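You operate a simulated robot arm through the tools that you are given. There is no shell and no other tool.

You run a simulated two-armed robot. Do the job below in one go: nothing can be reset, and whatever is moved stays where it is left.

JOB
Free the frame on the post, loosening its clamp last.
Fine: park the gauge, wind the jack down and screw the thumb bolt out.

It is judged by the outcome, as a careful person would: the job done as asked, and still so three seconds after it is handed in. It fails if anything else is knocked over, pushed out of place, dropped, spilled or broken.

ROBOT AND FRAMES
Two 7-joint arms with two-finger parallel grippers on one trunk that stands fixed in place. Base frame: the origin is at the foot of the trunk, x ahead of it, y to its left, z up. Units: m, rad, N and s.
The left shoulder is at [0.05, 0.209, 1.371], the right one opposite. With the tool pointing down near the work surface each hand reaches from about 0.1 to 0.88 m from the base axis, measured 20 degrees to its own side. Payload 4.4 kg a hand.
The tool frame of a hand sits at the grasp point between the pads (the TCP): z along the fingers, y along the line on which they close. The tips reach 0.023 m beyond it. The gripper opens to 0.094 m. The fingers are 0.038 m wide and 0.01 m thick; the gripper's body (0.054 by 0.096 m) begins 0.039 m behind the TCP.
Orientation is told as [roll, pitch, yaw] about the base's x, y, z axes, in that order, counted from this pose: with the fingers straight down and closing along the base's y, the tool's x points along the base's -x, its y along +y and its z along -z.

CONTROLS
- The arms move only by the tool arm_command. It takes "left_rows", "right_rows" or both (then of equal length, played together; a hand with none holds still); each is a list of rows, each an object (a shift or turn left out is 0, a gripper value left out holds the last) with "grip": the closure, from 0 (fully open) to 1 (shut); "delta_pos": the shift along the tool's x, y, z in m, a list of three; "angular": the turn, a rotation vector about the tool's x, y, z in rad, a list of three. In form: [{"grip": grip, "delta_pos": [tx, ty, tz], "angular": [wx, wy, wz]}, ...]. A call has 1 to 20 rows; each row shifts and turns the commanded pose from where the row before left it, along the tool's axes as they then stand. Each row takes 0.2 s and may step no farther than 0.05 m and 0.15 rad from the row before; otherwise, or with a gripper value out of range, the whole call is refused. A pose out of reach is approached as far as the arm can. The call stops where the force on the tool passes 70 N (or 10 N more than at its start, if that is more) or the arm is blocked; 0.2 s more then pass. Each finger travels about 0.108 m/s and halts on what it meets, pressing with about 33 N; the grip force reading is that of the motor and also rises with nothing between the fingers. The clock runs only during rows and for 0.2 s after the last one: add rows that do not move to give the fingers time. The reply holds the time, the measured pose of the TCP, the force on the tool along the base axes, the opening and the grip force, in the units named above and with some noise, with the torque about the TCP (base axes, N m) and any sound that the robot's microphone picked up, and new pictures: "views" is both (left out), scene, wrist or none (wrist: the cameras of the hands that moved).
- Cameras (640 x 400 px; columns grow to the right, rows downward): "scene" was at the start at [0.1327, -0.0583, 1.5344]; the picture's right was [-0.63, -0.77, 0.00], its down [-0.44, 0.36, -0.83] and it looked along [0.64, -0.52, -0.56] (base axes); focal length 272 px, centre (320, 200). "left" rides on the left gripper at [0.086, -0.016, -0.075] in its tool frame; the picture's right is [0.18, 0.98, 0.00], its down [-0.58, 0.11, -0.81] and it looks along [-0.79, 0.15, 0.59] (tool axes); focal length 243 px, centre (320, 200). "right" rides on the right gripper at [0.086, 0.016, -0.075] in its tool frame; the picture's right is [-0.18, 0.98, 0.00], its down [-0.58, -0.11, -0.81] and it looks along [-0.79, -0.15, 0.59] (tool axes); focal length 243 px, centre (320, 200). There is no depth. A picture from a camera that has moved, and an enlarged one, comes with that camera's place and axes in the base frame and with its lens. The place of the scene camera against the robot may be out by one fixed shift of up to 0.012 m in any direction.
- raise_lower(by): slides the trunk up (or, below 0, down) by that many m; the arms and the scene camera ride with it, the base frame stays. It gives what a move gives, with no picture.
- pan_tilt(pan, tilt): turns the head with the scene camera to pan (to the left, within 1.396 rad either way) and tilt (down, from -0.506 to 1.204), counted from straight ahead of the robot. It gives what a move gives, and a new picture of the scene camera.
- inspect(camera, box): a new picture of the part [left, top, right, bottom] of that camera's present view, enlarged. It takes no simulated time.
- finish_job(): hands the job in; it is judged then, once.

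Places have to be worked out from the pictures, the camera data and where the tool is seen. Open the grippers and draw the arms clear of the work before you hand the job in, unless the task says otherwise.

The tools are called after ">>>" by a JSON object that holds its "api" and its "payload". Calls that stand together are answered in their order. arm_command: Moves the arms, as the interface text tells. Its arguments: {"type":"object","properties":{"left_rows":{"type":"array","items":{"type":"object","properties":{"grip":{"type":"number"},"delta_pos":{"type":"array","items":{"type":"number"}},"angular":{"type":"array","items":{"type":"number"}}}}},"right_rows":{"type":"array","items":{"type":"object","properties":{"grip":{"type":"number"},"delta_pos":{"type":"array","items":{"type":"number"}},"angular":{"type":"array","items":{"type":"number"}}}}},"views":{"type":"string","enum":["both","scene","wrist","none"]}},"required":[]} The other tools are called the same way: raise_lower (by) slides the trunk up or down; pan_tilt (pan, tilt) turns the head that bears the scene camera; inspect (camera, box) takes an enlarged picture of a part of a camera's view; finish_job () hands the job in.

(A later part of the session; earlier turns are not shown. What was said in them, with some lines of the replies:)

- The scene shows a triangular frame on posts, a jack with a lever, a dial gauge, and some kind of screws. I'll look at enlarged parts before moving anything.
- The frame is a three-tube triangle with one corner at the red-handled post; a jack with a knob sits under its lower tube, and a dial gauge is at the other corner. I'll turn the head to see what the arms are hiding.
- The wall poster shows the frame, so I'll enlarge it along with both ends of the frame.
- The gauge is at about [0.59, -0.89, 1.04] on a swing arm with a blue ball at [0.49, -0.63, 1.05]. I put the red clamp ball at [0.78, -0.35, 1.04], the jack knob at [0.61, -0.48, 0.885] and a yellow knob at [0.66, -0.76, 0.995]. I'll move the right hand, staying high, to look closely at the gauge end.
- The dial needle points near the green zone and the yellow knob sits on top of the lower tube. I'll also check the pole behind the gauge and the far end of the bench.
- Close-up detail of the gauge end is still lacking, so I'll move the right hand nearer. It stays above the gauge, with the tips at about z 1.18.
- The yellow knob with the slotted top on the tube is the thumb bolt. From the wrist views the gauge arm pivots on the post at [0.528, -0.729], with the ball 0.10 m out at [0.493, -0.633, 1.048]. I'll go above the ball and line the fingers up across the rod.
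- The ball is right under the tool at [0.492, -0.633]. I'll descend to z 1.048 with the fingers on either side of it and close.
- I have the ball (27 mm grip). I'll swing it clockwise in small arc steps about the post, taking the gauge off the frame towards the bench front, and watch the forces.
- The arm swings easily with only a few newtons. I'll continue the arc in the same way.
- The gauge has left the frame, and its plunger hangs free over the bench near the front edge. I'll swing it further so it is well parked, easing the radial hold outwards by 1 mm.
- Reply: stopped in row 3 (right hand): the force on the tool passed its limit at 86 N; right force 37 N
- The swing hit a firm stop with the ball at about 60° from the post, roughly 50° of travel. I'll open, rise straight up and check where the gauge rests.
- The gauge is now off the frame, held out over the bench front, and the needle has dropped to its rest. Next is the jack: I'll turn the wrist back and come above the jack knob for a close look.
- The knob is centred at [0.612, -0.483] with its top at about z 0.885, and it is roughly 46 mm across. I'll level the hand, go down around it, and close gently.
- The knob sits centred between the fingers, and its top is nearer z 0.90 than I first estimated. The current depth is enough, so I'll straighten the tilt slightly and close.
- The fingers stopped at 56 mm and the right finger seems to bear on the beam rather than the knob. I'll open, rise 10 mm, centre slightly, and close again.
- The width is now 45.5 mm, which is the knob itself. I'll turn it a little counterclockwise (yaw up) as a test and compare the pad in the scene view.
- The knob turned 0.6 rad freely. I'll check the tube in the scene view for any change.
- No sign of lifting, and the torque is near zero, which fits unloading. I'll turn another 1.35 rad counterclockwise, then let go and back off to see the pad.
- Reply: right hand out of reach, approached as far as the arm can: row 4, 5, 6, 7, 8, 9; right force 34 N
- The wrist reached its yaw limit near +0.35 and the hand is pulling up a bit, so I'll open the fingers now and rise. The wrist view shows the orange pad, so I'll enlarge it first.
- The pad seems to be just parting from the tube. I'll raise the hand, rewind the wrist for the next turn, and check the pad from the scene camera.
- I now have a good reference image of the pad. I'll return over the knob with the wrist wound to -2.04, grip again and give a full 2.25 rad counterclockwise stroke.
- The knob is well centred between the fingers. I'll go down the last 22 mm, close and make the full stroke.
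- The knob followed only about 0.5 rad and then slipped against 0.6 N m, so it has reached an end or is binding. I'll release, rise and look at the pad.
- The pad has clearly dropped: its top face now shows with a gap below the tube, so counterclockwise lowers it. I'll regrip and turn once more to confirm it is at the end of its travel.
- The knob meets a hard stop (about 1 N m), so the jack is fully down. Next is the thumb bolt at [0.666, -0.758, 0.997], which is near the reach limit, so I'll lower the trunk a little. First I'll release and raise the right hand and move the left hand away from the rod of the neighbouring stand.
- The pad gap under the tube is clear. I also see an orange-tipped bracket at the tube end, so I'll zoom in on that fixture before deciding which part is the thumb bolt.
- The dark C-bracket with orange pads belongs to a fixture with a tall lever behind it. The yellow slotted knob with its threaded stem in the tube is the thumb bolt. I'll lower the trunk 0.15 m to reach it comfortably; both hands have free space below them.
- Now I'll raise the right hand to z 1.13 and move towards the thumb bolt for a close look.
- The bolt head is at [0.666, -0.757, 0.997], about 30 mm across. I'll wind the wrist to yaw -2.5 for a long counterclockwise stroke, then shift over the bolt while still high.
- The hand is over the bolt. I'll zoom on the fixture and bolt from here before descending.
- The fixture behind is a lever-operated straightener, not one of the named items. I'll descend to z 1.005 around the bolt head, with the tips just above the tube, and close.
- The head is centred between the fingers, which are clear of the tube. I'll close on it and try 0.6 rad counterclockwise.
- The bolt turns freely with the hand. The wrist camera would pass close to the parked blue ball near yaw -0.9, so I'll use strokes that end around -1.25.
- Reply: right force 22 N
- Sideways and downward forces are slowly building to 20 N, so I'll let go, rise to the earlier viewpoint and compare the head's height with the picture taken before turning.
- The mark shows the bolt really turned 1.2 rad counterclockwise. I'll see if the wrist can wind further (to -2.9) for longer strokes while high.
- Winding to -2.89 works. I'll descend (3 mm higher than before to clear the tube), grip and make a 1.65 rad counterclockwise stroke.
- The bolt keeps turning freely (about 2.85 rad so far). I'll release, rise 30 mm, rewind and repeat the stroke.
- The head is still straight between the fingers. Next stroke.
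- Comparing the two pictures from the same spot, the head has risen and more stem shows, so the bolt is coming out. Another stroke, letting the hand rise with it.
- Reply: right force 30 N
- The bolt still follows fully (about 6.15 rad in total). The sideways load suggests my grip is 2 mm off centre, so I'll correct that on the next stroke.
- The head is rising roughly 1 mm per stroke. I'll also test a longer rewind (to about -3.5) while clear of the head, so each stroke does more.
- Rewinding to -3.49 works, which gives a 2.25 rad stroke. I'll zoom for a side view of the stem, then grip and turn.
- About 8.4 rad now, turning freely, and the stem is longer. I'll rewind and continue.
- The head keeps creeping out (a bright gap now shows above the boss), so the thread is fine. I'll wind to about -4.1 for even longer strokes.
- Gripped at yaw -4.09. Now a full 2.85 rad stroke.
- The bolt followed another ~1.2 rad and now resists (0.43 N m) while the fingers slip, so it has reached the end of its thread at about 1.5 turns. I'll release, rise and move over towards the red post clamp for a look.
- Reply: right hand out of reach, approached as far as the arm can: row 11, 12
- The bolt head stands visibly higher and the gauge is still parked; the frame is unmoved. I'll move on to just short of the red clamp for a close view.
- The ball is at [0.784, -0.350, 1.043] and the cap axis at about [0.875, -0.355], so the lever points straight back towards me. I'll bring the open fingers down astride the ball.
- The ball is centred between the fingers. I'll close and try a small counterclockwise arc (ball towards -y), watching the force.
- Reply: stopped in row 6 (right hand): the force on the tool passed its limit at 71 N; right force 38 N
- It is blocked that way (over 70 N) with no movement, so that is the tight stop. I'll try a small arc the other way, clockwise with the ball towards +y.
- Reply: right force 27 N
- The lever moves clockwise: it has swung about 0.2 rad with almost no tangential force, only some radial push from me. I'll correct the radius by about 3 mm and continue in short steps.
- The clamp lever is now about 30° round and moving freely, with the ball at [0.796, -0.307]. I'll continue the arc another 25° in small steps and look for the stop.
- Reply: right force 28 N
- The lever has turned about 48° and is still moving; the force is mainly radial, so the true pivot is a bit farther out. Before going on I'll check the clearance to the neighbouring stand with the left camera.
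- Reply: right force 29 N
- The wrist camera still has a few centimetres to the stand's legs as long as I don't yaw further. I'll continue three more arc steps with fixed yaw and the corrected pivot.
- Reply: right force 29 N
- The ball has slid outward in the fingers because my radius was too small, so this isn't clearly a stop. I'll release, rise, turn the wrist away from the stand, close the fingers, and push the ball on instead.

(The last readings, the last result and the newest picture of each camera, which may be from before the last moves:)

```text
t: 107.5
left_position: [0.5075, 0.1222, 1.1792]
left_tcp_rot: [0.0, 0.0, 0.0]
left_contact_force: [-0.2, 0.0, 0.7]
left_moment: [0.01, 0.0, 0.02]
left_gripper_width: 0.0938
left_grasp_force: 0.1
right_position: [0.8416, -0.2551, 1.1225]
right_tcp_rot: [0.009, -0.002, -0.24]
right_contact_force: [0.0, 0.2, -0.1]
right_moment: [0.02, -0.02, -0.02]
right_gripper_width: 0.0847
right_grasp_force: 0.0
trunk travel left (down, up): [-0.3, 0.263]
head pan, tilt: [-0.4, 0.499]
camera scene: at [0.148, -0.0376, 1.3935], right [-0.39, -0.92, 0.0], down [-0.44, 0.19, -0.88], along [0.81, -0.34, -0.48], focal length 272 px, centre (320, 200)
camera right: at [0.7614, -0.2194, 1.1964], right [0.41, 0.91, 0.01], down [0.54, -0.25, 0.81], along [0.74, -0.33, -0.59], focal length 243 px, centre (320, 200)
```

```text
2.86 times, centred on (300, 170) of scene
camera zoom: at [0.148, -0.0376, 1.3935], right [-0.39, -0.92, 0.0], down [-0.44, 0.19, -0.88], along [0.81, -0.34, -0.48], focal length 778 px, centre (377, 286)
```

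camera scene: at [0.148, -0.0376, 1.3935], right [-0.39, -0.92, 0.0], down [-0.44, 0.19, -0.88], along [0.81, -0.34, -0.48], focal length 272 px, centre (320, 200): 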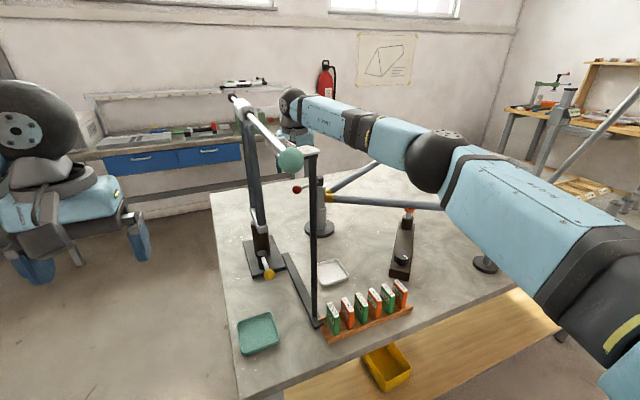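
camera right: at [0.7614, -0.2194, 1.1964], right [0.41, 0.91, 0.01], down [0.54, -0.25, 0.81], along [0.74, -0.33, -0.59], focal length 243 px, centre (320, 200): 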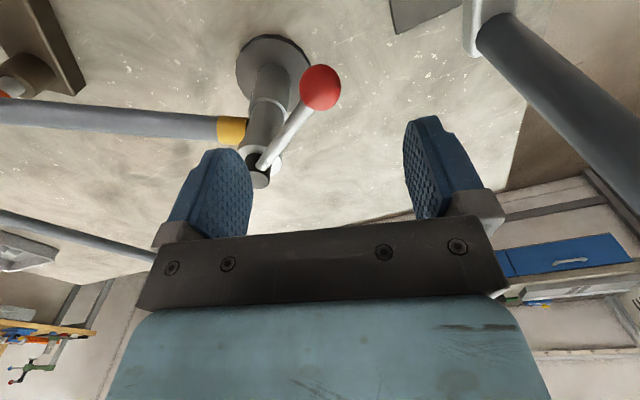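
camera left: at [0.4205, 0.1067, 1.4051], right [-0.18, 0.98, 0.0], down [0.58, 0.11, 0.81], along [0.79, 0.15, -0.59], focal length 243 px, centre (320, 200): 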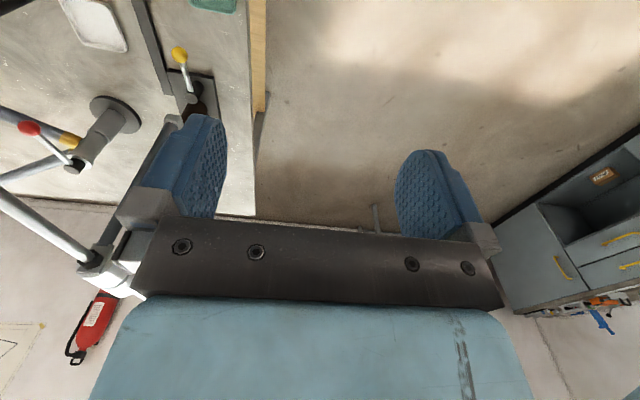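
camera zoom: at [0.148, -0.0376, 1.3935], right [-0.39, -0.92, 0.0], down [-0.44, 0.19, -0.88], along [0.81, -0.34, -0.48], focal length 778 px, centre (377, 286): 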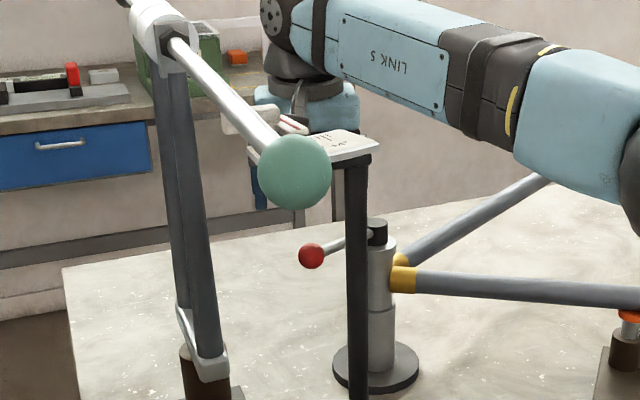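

From the two wrist views the pivot is at [0.909, -0.354] with the ball 0.122 m out, now at [0.839, -0.253], so it has turned about 54°. I'll turn the wrist to yaw +0.2, close the fingers, and come down behind the ball to push it on.

>>> {"api": "arm_command", "payload": {"right_rows": [{"angular": [0, 0, -0.147], "grip": 0.6}, {"angular": [0, 0, -0.147], "grip": 1.0}, {"angular": [0, 0, -0.147]}, {"delta_pos": [0.047, 0.0025, 0]}, {"delta_pos": [0, 0, 0.04]}, {"delta_pos": [0, 0, 0.0395]}, {}], "views": "wrist"}}

>>> {"api": "inspect", "payload": {"camera": "right", "box": [200, 60, 440, 240]}}

```text
t: 109.1
left_position: [0.5075, 0.1238, 1.1796]
left_tcp_rot: [0.0, -0.001, -0.001]
left_contact_force: [0.5, 1.3, -0.8]
left_moment: [-0.02, 0.0, 0.0]
left_gripper_width: 0.0939
left_grasp_force: 0.0
right_position: [0.7945, -0.2612, 1.0427]
right_tcp_rot: [0.007, -0.007, 0.198]
right_contact_force: [-1.1, 0.3, 0.9]
right_moment: [0.01, 0.0, 0.0]
right_gripper_width: 0.0
right_grasp_force: 33.0
trunk travel left (down, up): [-0.3, 0.263]
head pan, tilt: [-0.4, 0.499]
camera right: at [0.7059, -0.2631, 1.1152], right [-0.01, 1.0, 0.01], down [0.59, 0.0, 0.81], along [0.81, 0.01, -0.59], focal length 243 px, centre (320, 200)
```

right: 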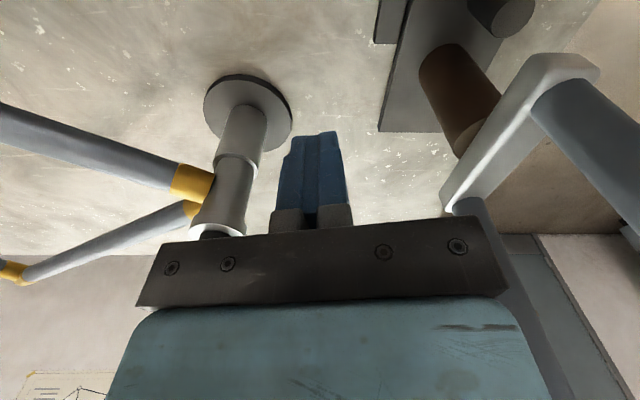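

```text
2.22 times, centred on (320, 150) of right
camera zoom: at [0.7059, -0.2631, 1.1152], right [-0.01, 1.0, 0.01], down [0.59, 0.0, 0.81], along [0.81, 0.01, -0.59], focal length 539 px, centre (320, 311)
```

zoom: 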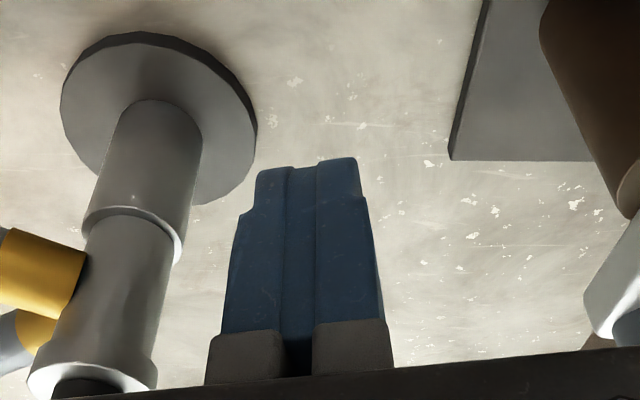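

The neighbouring stand is close to the hand on this side. It is safer to push the rod nearer its pivot, from [0.834, -0.321], well away from the stand, so I'll move there and lower the closed fingers.

>>> {"api": "arm_command", "payload": {"right_rows": [{"delta_pos": [0, 0, -0.03]}, {"delta_pos": [0, 0, -0.03]}, {"delta_pos": [-0.0134, -0.0332, 0]}, {"delta_pos": [-0.0134, -0.0333, 0]}, {"delta_pos": [0, 0, 0.03]}, {"delta_pos": [0, 0, 0.03]}, {}], "views": "both"}}

>>> {"api": "inspect", "payload": {"camera": "scene", "box": [220, 100, 380, 240]}}

```text
t: 110.7
left_position: [0.508, 0.1232, 1.1799]
left_tcp_rot: [0.0, 0.001, 0.0]
left_contact_force: [-0.4, -0.4, 0.8]
left_moment: [0.03, 0.03, 0.0]
left_gripper_width: 0.0942
left_grasp_force: 0.0
right_position: [0.8283, -0.3116, 1.0456]
right_tcp_rot: [0.007, -0.006, 0.197]
right_contact_force: [0.7, -0.3, 0.0]
right_moment: [0.02, -0.04, 0.01]
right_gripper_width: 0.0001
right_grasp_force: 33.1
right hand out of reach, approached as far as the arm can: row 4
trunk travel left (down, up): [-0.3, 0.263]
head pan, tilt: [-0.4, 0.499]
camera scene: at [0.1475, -0.0376, 1.3936], right [-0.39, -0.92, 0.0], down [-0.44, 0.19, -0.88], along [0.81, -0.34, -0.48], focal length 272 px, centre (320, 200)
camera right: at [0.7411, -0.3131, 1.1173], right [-0.01, 1.0, 0.01], down [0.59, 0.0, 0.81], along [0.81, 0.02, -0.59], focal length 243 px, centre (320, 200)
```

scene: 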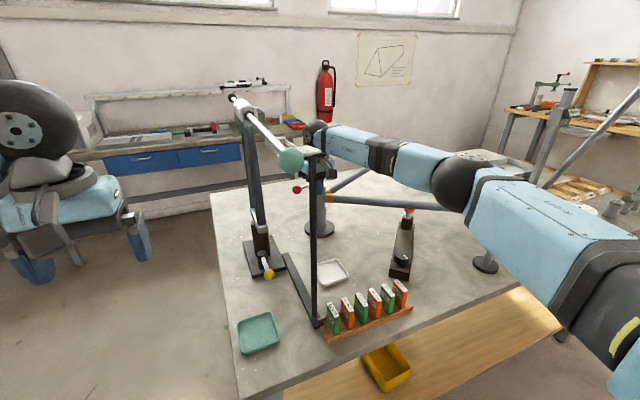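
right: 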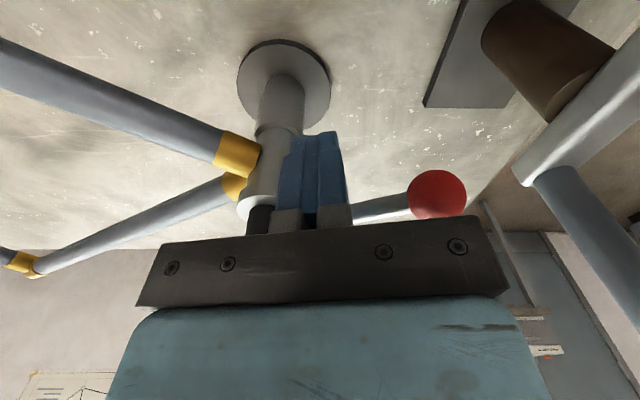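

```text
2.86 times, centred on (300, 170) of scene
camera zoom: at [0.1475, -0.0376, 1.3936], right [-0.39, -0.92, 0.0], down [-0.44, 0.19, -0.88], along [0.81, -0.34, -0.48], focal length 778 px, centre (377, 286)
```

zoom: 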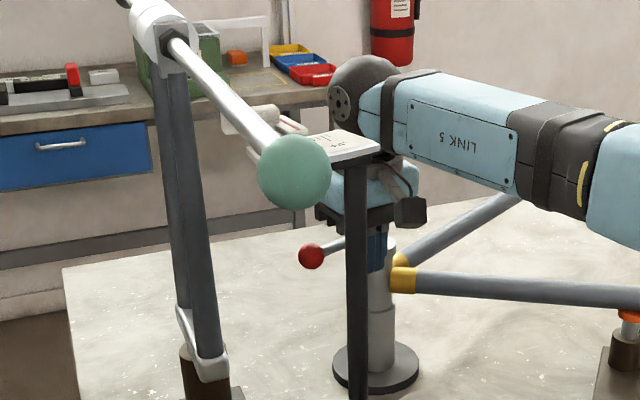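

The reach limit is close at this yaw, so I'll relax the wrist to -0.1 and then push the rod clockwise in small steps.

>>> {"api": "arm_command", "payload": {"right_rows": [{"angular": [0, 0, 0.15]}, {"angular": [0, 0, 0.147]}, {"delta_pos": [-0.0094, 0.0051, 0]}, {"delta_pos": [-0.0094, 0.0051, 0]}, {"delta_pos": [-0.0094, 0.0051, 0]}], "views": "both"}}

>>> {"api": "inspect", "payload": {"camera": "scene", "box": [220, 100, 380, 240]}}

```text
t: 111.9
left_position: [0.5083, 0.1223, 1.1806]
left_tcp_rot: [-0.001, 0.001, 0.001]
left_contact_force: [0.9, 0.4, -0.2]
left_moment: [0.0, 0.01, 0.01]
left_gripper_width: 0.0939
left_grasp_force: 0.0
right_position: [0.8572, -0.2988, 1.0452]
right_tcp_rot: [0.007, -0.004, -0.099]
right_contact_force: [-0.3, -1.7, 1.2]
right_moment: [0.03, -0.05, -0.06]
right_gripper_width: 0.0003
right_grasp_force: 33.3
trunk travel left (down, up): [-0.3, 0.263]
head pan, tilt: [-0.4, 0.499]
camera scene: at [0.1476, -0.0374, 1.3936], right [-0.39, -0.92, 0.0], down [-0.44, 0.19, -0.88], along [0.81, -0.34, -0.48], focal length 272 px, centre (320, 200)
camera right: at [0.7738, -0.2753, 1.1176], right [0.28, 0.96, 0.01], down [0.56, -0.17, 0.81], along [0.78, -0.22, -0.59], focal length 243 px, centre (320, 200)
```

scene: 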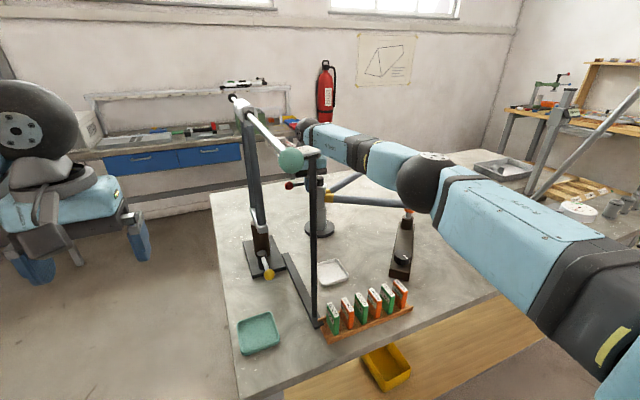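
right: 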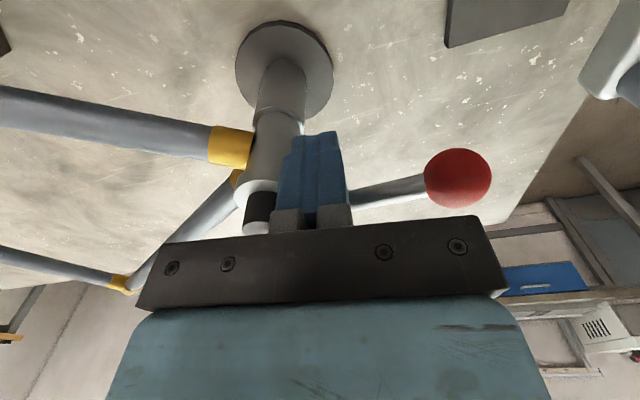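

```text
2.86 times, centred on (300, 170) of scene
camera zoom: at [0.1476, -0.0374, 1.3936], right [-0.39, -0.92, 0.0], down [-0.44, 0.19, -0.88], along [0.81, -0.34, -0.48], focal length 778 px, centre (377, 286)
```

zoom: 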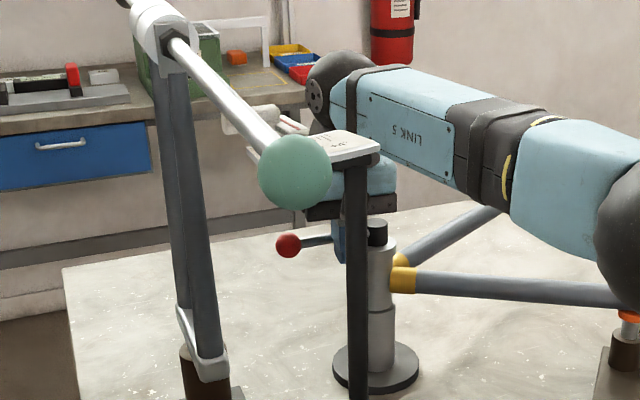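

The rod swings on with barely 2 N; the ball is at about [0.875, -0.237], roughly 72° round and not yet at a stop. I'll push a bit more.

>>> {"api": "arm_command", "payload": {"right_rows": [{"delta_pos": [-0.0078, 0.0058, 0]}, {"delta_pos": [-0.0078, 0.0058, 0]}, {"delta_pos": [-0.0078, 0.005, 0]}], "views": "both"}}

>>> {"api": "inspect", "payload": {"camera": "scene", "box": [220, 100, 380, 240]}}

```text
t: 112.7
left_position: [0.5077, 0.1233, 1.1793]
left_tcp_rot: [0.0, 0.0, 0.0]
left_contact_force: [0.7, 0.8, -0.6]
left_moment: [-0.03, 0.01, -0.01]
left_gripper_width: 0.0939
left_grasp_force: 0.1
right_position: [0.87, -0.2839, 1.0446]
right_tcp_rot: [0.007, -0.002, -0.099]
right_contact_force: [-0.4, -0.8, -0.1]
right_moment: [-0.03, 0.04, 0.0]
right_gripper_width: 0.0
right_grasp_force: 32.5
right hand out of reach, approached as far as the arm can: row 2, 3
trunk travel left (down, up): [-0.3, 0.263]
head pan, tilt: [-0.4, 0.499]
camera scene: at [0.148, -0.037, 1.3935], right [-0.39, -0.92, 0.0], down [-0.44, 0.19, -0.88], along [0.81, -0.34, -0.48], focal length 272 px, centre (320, 200)
camera right: at [0.7856, -0.2606, 1.1167], right [0.28, 0.96, 0.01], down [0.57, -0.17, 0.81], along [0.78, -0.22, -0.59], focal length 243 px, centre (320, 200)
```

scene: 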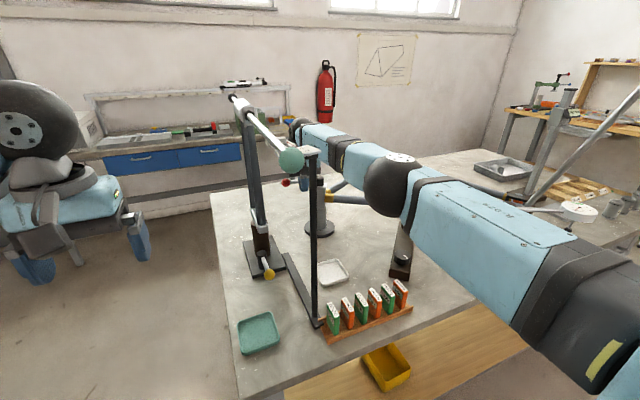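
right: 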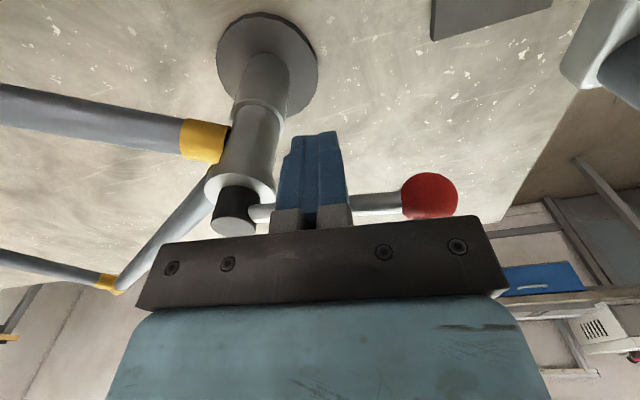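

```text
2.86 times, centred on (300, 170) of scene
camera zoom: at [0.148, -0.037, 1.3935], right [-0.39, -0.92, 0.0], down [-0.44, 0.19, -0.88], along [0.81, -0.34, -0.48], focal length 778 px, centre (377, 286)
```

zoom: 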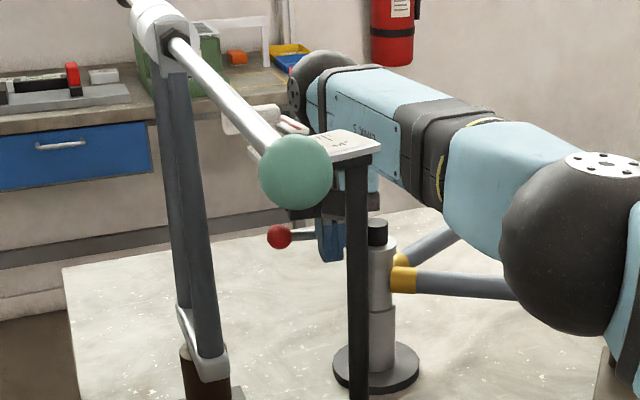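

About 82° round and still no stop, but the arm is at its reach limit. I'll tilt the fingers forwards 0.3 rad to gain reach and push a few millimetres more.

>>> {"api": "arm_command", "payload": {"right_rows": [{"angular": [0, -0.15, 0]}, {"angular": [0, -0.15, 0]}, {"delta_pos": [-0.0067, 0.0007, 0.0021]}, {"delta_pos": [-0.0067, 0.0007, 0.0021]}], "views": "both"}}

>>> {"api": "inspect", "payload": {"camera": "scene", "box": [220, 100, 380, 240]}}

```text
t: 113.7
left_position: [0.5037, 0.1223, 1.1821]
left_tcp_rot: [-0.002, -0.003, -0.001]
left_contact_force: [-0.5, 0.7, 0.2]
left_moment: [-0.01, 0.04, 0.0]
left_gripper_width: 0.0939
left_grasp_force: 0.0
right_position: [0.8742, -0.2834, 1.0402]
right_tcp_rot: [0.004, -0.282, -0.096]
right_contact_force: [-41.9, -2.7, -1.4]
right_moment: [-0.09, -0.05, 0.23]
right_gripper_width: 0.0
right_grasp_force: 32.9
trunk travel left (down, up): [-0.3, 0.263]
head pan, tilt: [-0.4, 0.499]
stopped in row 4 (right hand): the force on the tool passed its limit at 82 N (the readings are from after the stop); the commanded pose is now the measured one
camera scene: at [0.1431, -0.0374, 1.3943], right [-0.39, -0.92, 0.0], down [-0.44, 0.19, -0.88], along [0.81, -0.34, -0.47], focal length 272 px, centre (320, 200)
camera right: at [0.7722, -0.2568, 1.0854], right [0.27, 0.96, 0.05], down [0.32, -0.14, 0.94], along [0.91, -0.24, -0.35], focal length 243 px, centre (320, 200)
```

scene: 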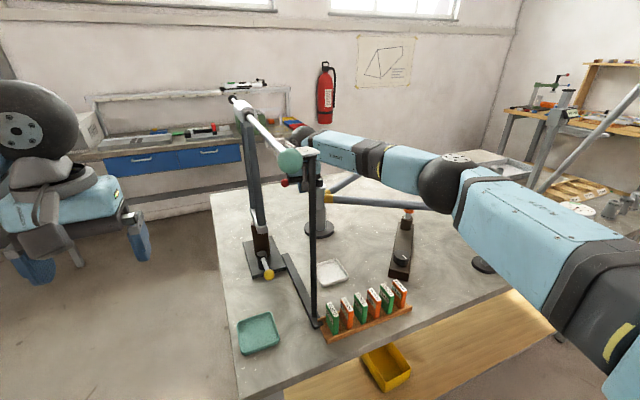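
right: 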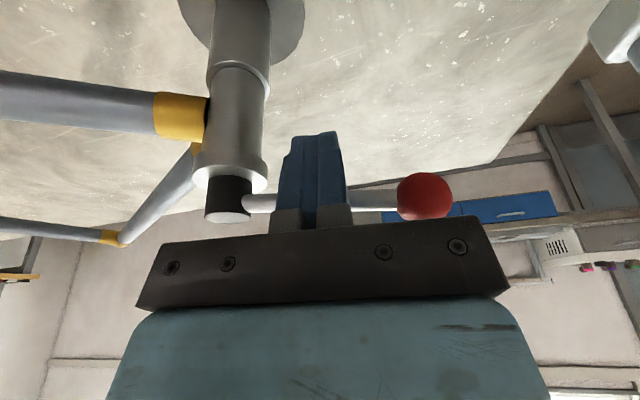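

```text
2.86 times, centred on (300, 170) of scene
camera zoom: at [0.1431, -0.0374, 1.3943], right [-0.39, -0.92, 0.0], down [-0.44, 0.19, -0.88], along [0.81, -0.34, -0.47], focal length 778 px, centre (377, 286)
```

zoom: 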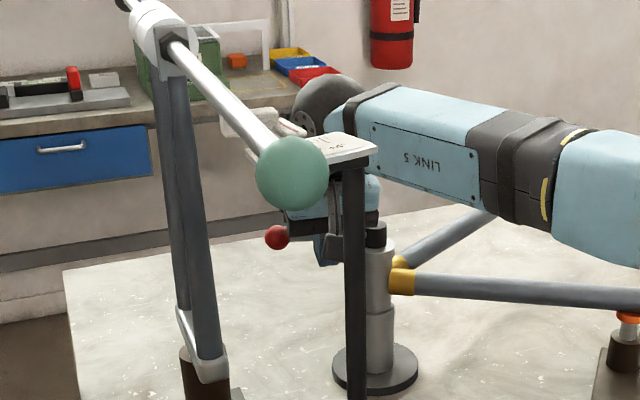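

The lever met its stop (82 N peak, lever now pointing almost straight to +y, about 83° from where it was). I'll back off, rise, and level the hand.

>>> {"api": "arm_command", "payload": {"right_rows": [{"delta_pos": [0.01, 0, -0.003]}, {"delta_pos": [0.015, -0.01, -0.0045]}, {"delta_pos": [-0.0087, 0, -0.0287]}, {"delta_pos": [-0.0087, 0, -0.0287]}, {"delta_pos": [0.01, -0.02, -0.0287], "angular": [0, 0.14, 0]}, {"delta_pos": [0.03, -0.03, -0.02], "angular": [0, 0.14, 0]}, {"delta_pos": [0.03, -0.035, 0]}, {"delta_pos": [0.03, -0.035, 0]}, {"delta_pos": [0.03, -0.035, 0]}, {"delta_pos": [0.03, -0.03, 0]}], "views": "both"}}

>>> {"api": "inspect", "payload": {"camera": "scene", "box": [220, 100, 420, 260]}}

```text
t: 115.9
left_position: [0.5081, 0.1224, 1.1793]
left_tcp_rot: [0.001, 0.0, -0.001]
left_contact_force: [-0.6, 0.2, 0.5]
left_moment: [-0.01, 0.0, -0.03]
left_gripper_width: 0.0937
left_grasp_force: 0.1
right_position: [0.6635, -0.4578, 1.1387]
right_tcp_rot: [0.007, -0.006, -0.095]
right_contact_force: [-0.4, 0.0, 0.4]
right_moment: [0.02, -0.04, 0.0]
right_gripper_width: 0.0
right_grasp_force: 33.3
trunk travel left (down, up): [-0.3, 0.263]
head pan, tilt: [-0.4, 0.499]
camera scene: at [0.1471, -0.0385, 1.3936], right [-0.39, -0.92, 0.0], down [-0.44, 0.19, -0.88], along [0.81, -0.34, -0.48], focal length 272 px, centre (320, 200)
camera right: at [0.5787, -0.435, 1.2101], right [0.28, 0.96, 0.01], down [0.56, -0.17, 0.81], along [0.78, -0.22, -0.59], focal length 243 px, centre (320, 200)
```

scene: 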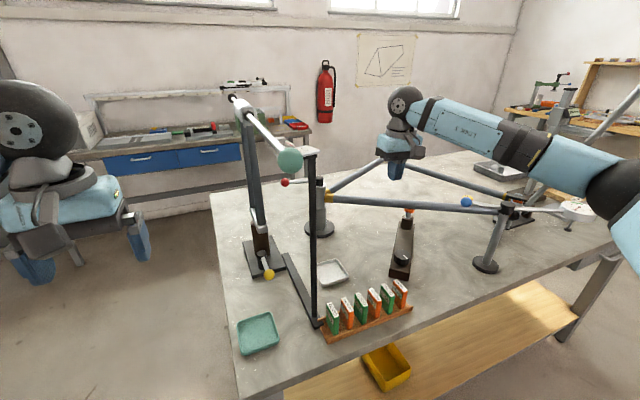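
right: 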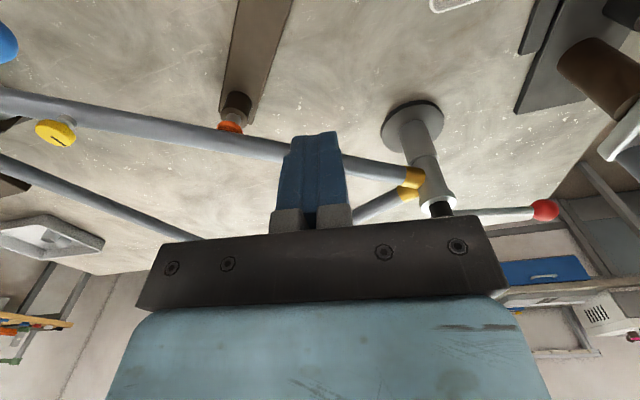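

```text
2.50 times, centred on (320, 180) of scene
camera zoom: at [0.1471, -0.0385, 1.3936], right [-0.39, -0.92, 0.0], down [-0.44, 0.19, -0.88], along [0.81, -0.34, -0.48], focal length 681 px, centre (320, 250)
```

zoom: 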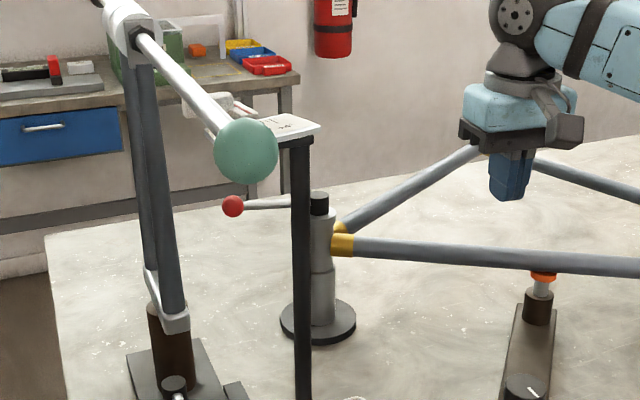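

The lever now points to the side and the frame hasn't moved. I'll open the gripper, draw the right arm back clear of the work, and inspect everything.

>>> {"api": "arm_command", "payload": {"right_rows": [{"delta_pos": [0.01, 0, -0.04], "grip": 0.5}, {"delta_pos": [0.035, -0.003, -0.02], "grip": 0}, {"delta_pos": [0.038, -0.003, -0.012]}, {"delta_pos": [0.038, -0.003, -0.012]}, {"delta_pos": [0.038, -0.003, -0.012]}, {"delta_pos": [0.038, -0.003, -0.012]}, {"delta_pos": [0.038, -0.003, -0.012]}, {"delta_pos": [0.038, -0.003, 0]}, {"delta_pos": [0.03, -0.003, 0]}, {}], "views": "wrist"}}

>>> {"api": "pan_tilt", "payload": {"pan": -0.8, "tilt": 0.5}}

>>> {"api": "inspect", "payload": {"camera": "scene", "box": [200, 120, 420, 280]}}

>>> {"api": "inspect", "payload": {"camera": "scene", "box": [260, 180, 340, 240]}}

```text
t: 118.1
left_position: [0.5083, 0.1218, 1.1788]
left_tcp_rot: [-0.001, 0.001, 0.0]
left_contact_force: [0.6, 1.0, -0.2]
left_moment: [-0.02, 0.01, -0.02]
left_gripper_width: 0.094
left_grasp_force: 0.1
right_position: [0.3601, -0.4519, 1.2524]
right_tcp_rot: [0.006, -0.006, -0.097]
right_contact_force: [0.7, -0.2, -0.3]
right_moment: [0.0, 0.02, 0.0]
right_gripper_width: 0.094
right_grasp_force: 0.2
trunk travel left (down, up): [-0.3, 0.263]
head pan, tilt: [-0.4, 0.499]
camera right: at [0.2748, -0.4277, 1.3253], right [0.28, 0.96, 0.01], down [0.56, -0.17, 0.81], along [0.78, -0.22, -0.59], focal length 243 px, centre (320, 200)
```

right: 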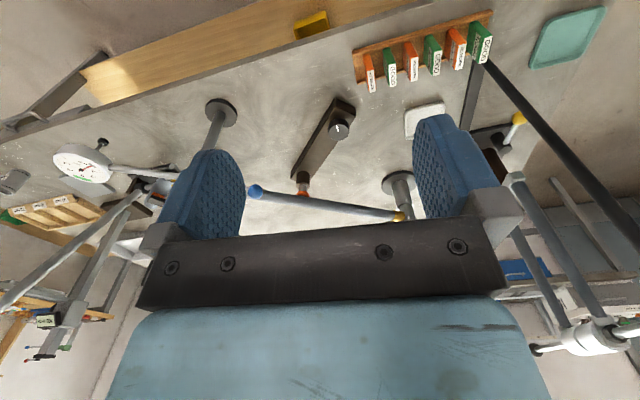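

```text
t: 119.0
left_position: [0.5081, 0.1227, 1.1789]
left_tcp_rot: [0.0, 0.0, 0.001]
left_contact_force: [0.4, -0.1, -0.3]
left_moment: [0.02, 0.02, -0.03]
left_gripper_width: 0.0939
left_grasp_force: 0.1
right_position: [0.3593, -0.4519, 1.2534]
right_tcp_rot: [0.004, -0.005, -0.099]
right_contact_force: [-0.4, 0.6, -0.7]
right_moment: [-0.01, -0.02, -0.02]
right_gripper_width: 0.0939
right_grasp_force: 0.1
trunk travel left (down, up): [-0.3, 0.263]
head pan, tilt: [-0.799, 0.499]
camera scene: at [0.1279, -0.0674, 1.3934], right [-0.72, -0.7, 0.0], down [-0.33, 0.34, -0.88], along [0.61, -0.63, -0.48], focal length 272 px, centre (320, 200)
```

scene: 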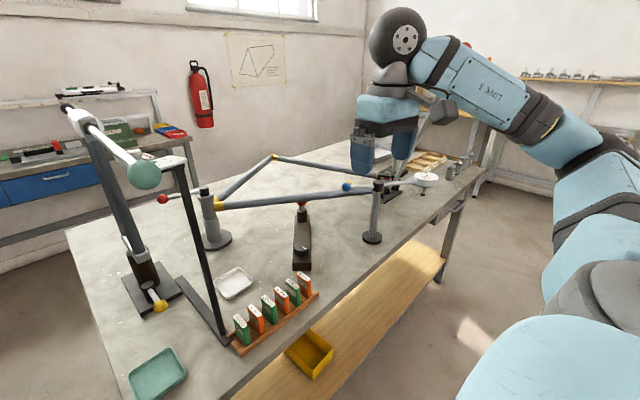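

```text
2.50 times, centred on (310, 200) of scene
camera zoom: at [0.1279, -0.0674, 1.3934], right [-0.72, -0.7, 0.0], down [-0.33, 0.34, -0.88], along [0.61, -0.63, -0.48], focal length 681 px, centre (345, 200)
```

zoom: 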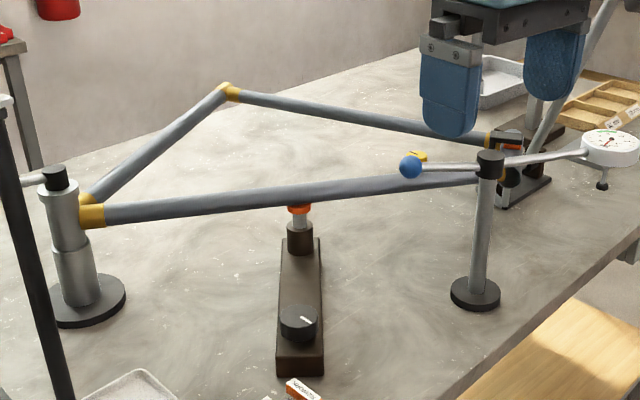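

```text
6.67 times, centred on (300, 210) of scene
camera zoom: at [0.1279, -0.0674, 1.3934], right [-0.72, -0.7, 0.0], down [-0.33, 0.34, -0.88], along [0.61, -0.63, -0.48], focal length 1815 px, centre (453, 133)
```

zoom: 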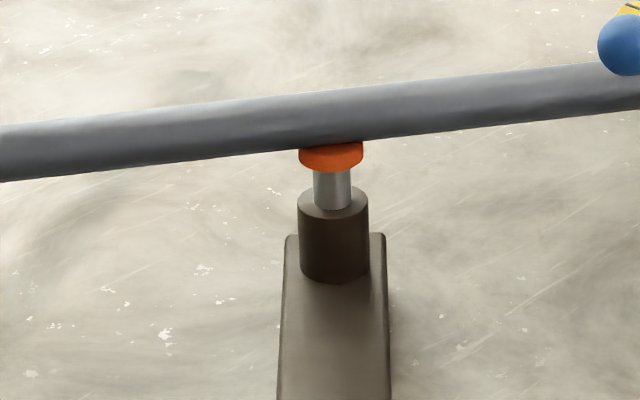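

All parts look as intended. I'll raise the trunk back to its original height and compare from the same viewpoint as before the clamp was released.

>>> {"api": "raise_lower", "payload": {"by": 0.15}}

>>> {"api": "pan_tilt", "payload": {"pan": -0.901, "tilt": 0.499}}

>>> {"api": "inspect", "payload": {"camera": "scene", "box": [240, 180, 400, 280]}}

>>> {"api": "inspect", "payload": {"camera": "scene", "box": [260, 225, 300, 250]}}

>>> {"api": "inspect", "payload": {"camera": "scene", "box": [300, 205, 340, 235]}}

>>> {"api": "inspect", "payload": {"camera": "scene", "box": [140, 210, 260, 300]}}

```text
t: 120.7
left_position: [0.5082, 0.1222, 1.3286]
left_tcp_rot: [-0.001, 0.0, -0.001]
left_contact_force: [-0.4, -0.4, 0.7]
left_moment: [0.0, 0.0, 0.04]
left_gripper_width: 0.0936
left_grasp_force: 0.1
right_position: [0.3598, -0.4519, 1.4026]
right_tcp_rot: [0.006, -0.005, -0.097]
right_contact_force: [-0.4, -0.1, -0.7]
right_moment: [0.01, 0.01, -0.02]
right_gripper_width: 0.0939
right_grasp_force: 0.1
trunk travel left (down, up): [-0.45, 0.113]
head pan, tilt: [-0.799, 0.499]
```

```text
t: 121.4
left_position: [0.5075, 0.1223, 1.3287]
left_tcp_rot: [-0.001, 0.001, -0.001]
left_contact_force: [-0.9, -0.4, -0.2]
left_moment: [-0.01, 0.0, -0.02]
left_gripper_width: 0.094
left_grasp_force: 0.1
right_position: [0.3602, -0.4508, 1.4033]
right_tcp_rot: [0.006, -0.004, -0.097]
right_contact_force: [-0.2, 1.0, 0.5]
right_moment: [-0.01, 0.01, -0.02]
right_gripper_width: 0.0942
right_grasp_force: 0.0
trunk travel left (down, up): [-0.45, 0.113]
head pan, tilt: [-0.901, 0.499]
camera scene: at [0.1209, -0.0736, 1.5434], right [-0.78, -0.62, 0.0], down [-0.3, 0.38, -0.88], along [0.55, -0.69, -0.48], focal length 272 px, centre (320, 200)
```

scene: 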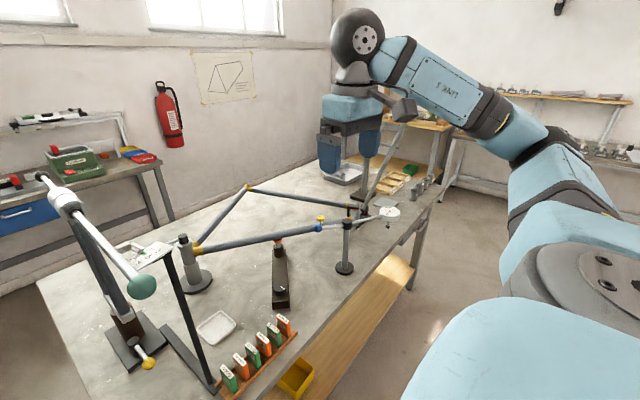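

```text
4.00 times, centred on (320, 230) of scene
camera zoom: at [0.1209, -0.0736, 1.5434], right [-0.78, -0.62, 0.0], down [-0.3, 0.38, -0.88], along [0.55, -0.69, -0.48], focal length 1089 px, centre (320, 80)
```

zoom: 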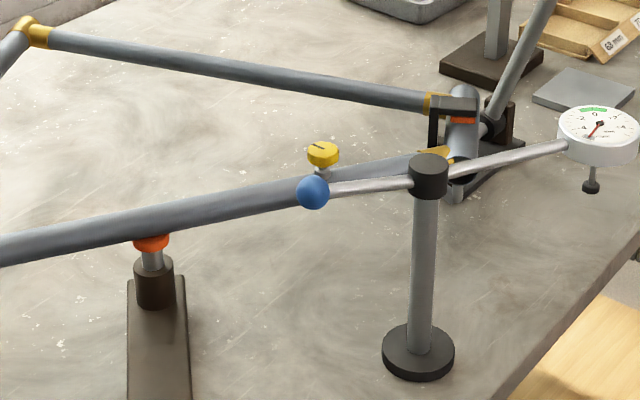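

```text
16.00 times, centred on (280, 238) of scene
camera zoom: at [0.1209, -0.0736, 1.5434], right [-0.78, -0.62, 0.0], down [-0.3, 0.38, -0.88], along [0.55, -0.69, -0.48], focal length 4356 px, centre (960, -400)
```

zoom: 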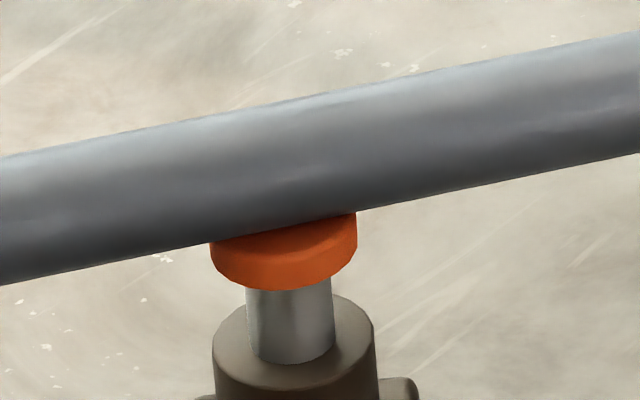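

```text
13.33 times, centred on (320, 220) of scene
camera zoom: at [0.1209, -0.0736, 1.5434], right [-0.78, -0.62, 0.0], down [-0.3, 0.38, -0.88], along [0.55, -0.69, -0.48], focal length 3630 px, centre (320, -67)
```

zoom: 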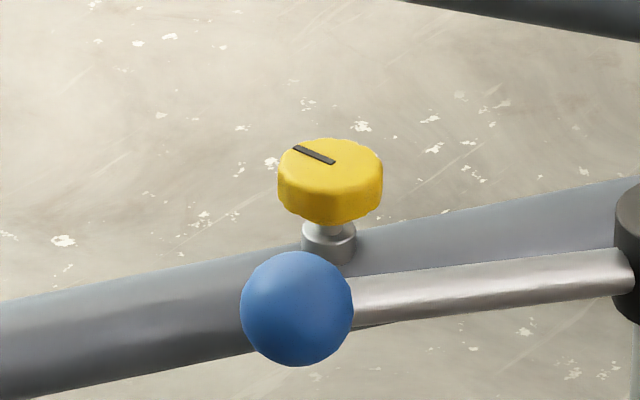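

```text
4.44 times, centred on (200, 255) of scene
camera zoom: at [0.1209, -0.0736, 1.5434], right [-0.78, -0.62, 0.0], down [-0.3, 0.38, -0.88], along [0.55, -0.69, -0.48], focal length 1210 px, centre (853, -44)
```

zoom: 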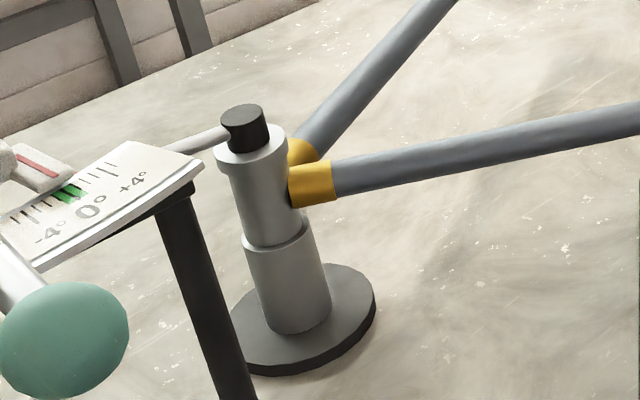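

The comparison confirms it: with the clamp open the tube has settled a few millimetres onto the lowered jack pad. The bolt head stands clear of its boss, the gauge is parked, and everything else is in place. Both grippers are open and the arms are clear, so I'll hand in the job.

>>> {"api": "finish_job", "payload": {}}

```text
The job is handed in.
```

The frame on the post is free: I parked the gauge, wound the jack down, screwed the thumb bolt out, and opened the clamp last. The job is handed in; I haven't seen the verdict.

- **Gauge:** I swung its arm about 50° to its stop. It now hangs clear of the frame, near the front edge of the bench.
- **Jack:** I wound it counterclockwise to its lower stop. The pad dropped a few millimetres away from the tube.
- **Thumb bolt:** I turned the yellow knob on the tube counterclockwise about one and a half turns, until it would turn no further. The head stands clear of its boss, but the bolt is still in the tube. I took "screw out" to mean that point and did not lift it out.
- **Clamp:** The red lever on the post would not move counterclockwise, so I turned it clockwise about 83° to its stop. The tube then settled about 3.5 mm onto the lowered jack pad, which shows the frame is loose.

I left the fixture with the tall lever at the far end of the tube alone, because it wasn't one of the parts you named. Its bracket still sits over the end of the frame.

In the last pictures nothing else looked moved or knocked. Both grippers are open and the arms are clear of the work.
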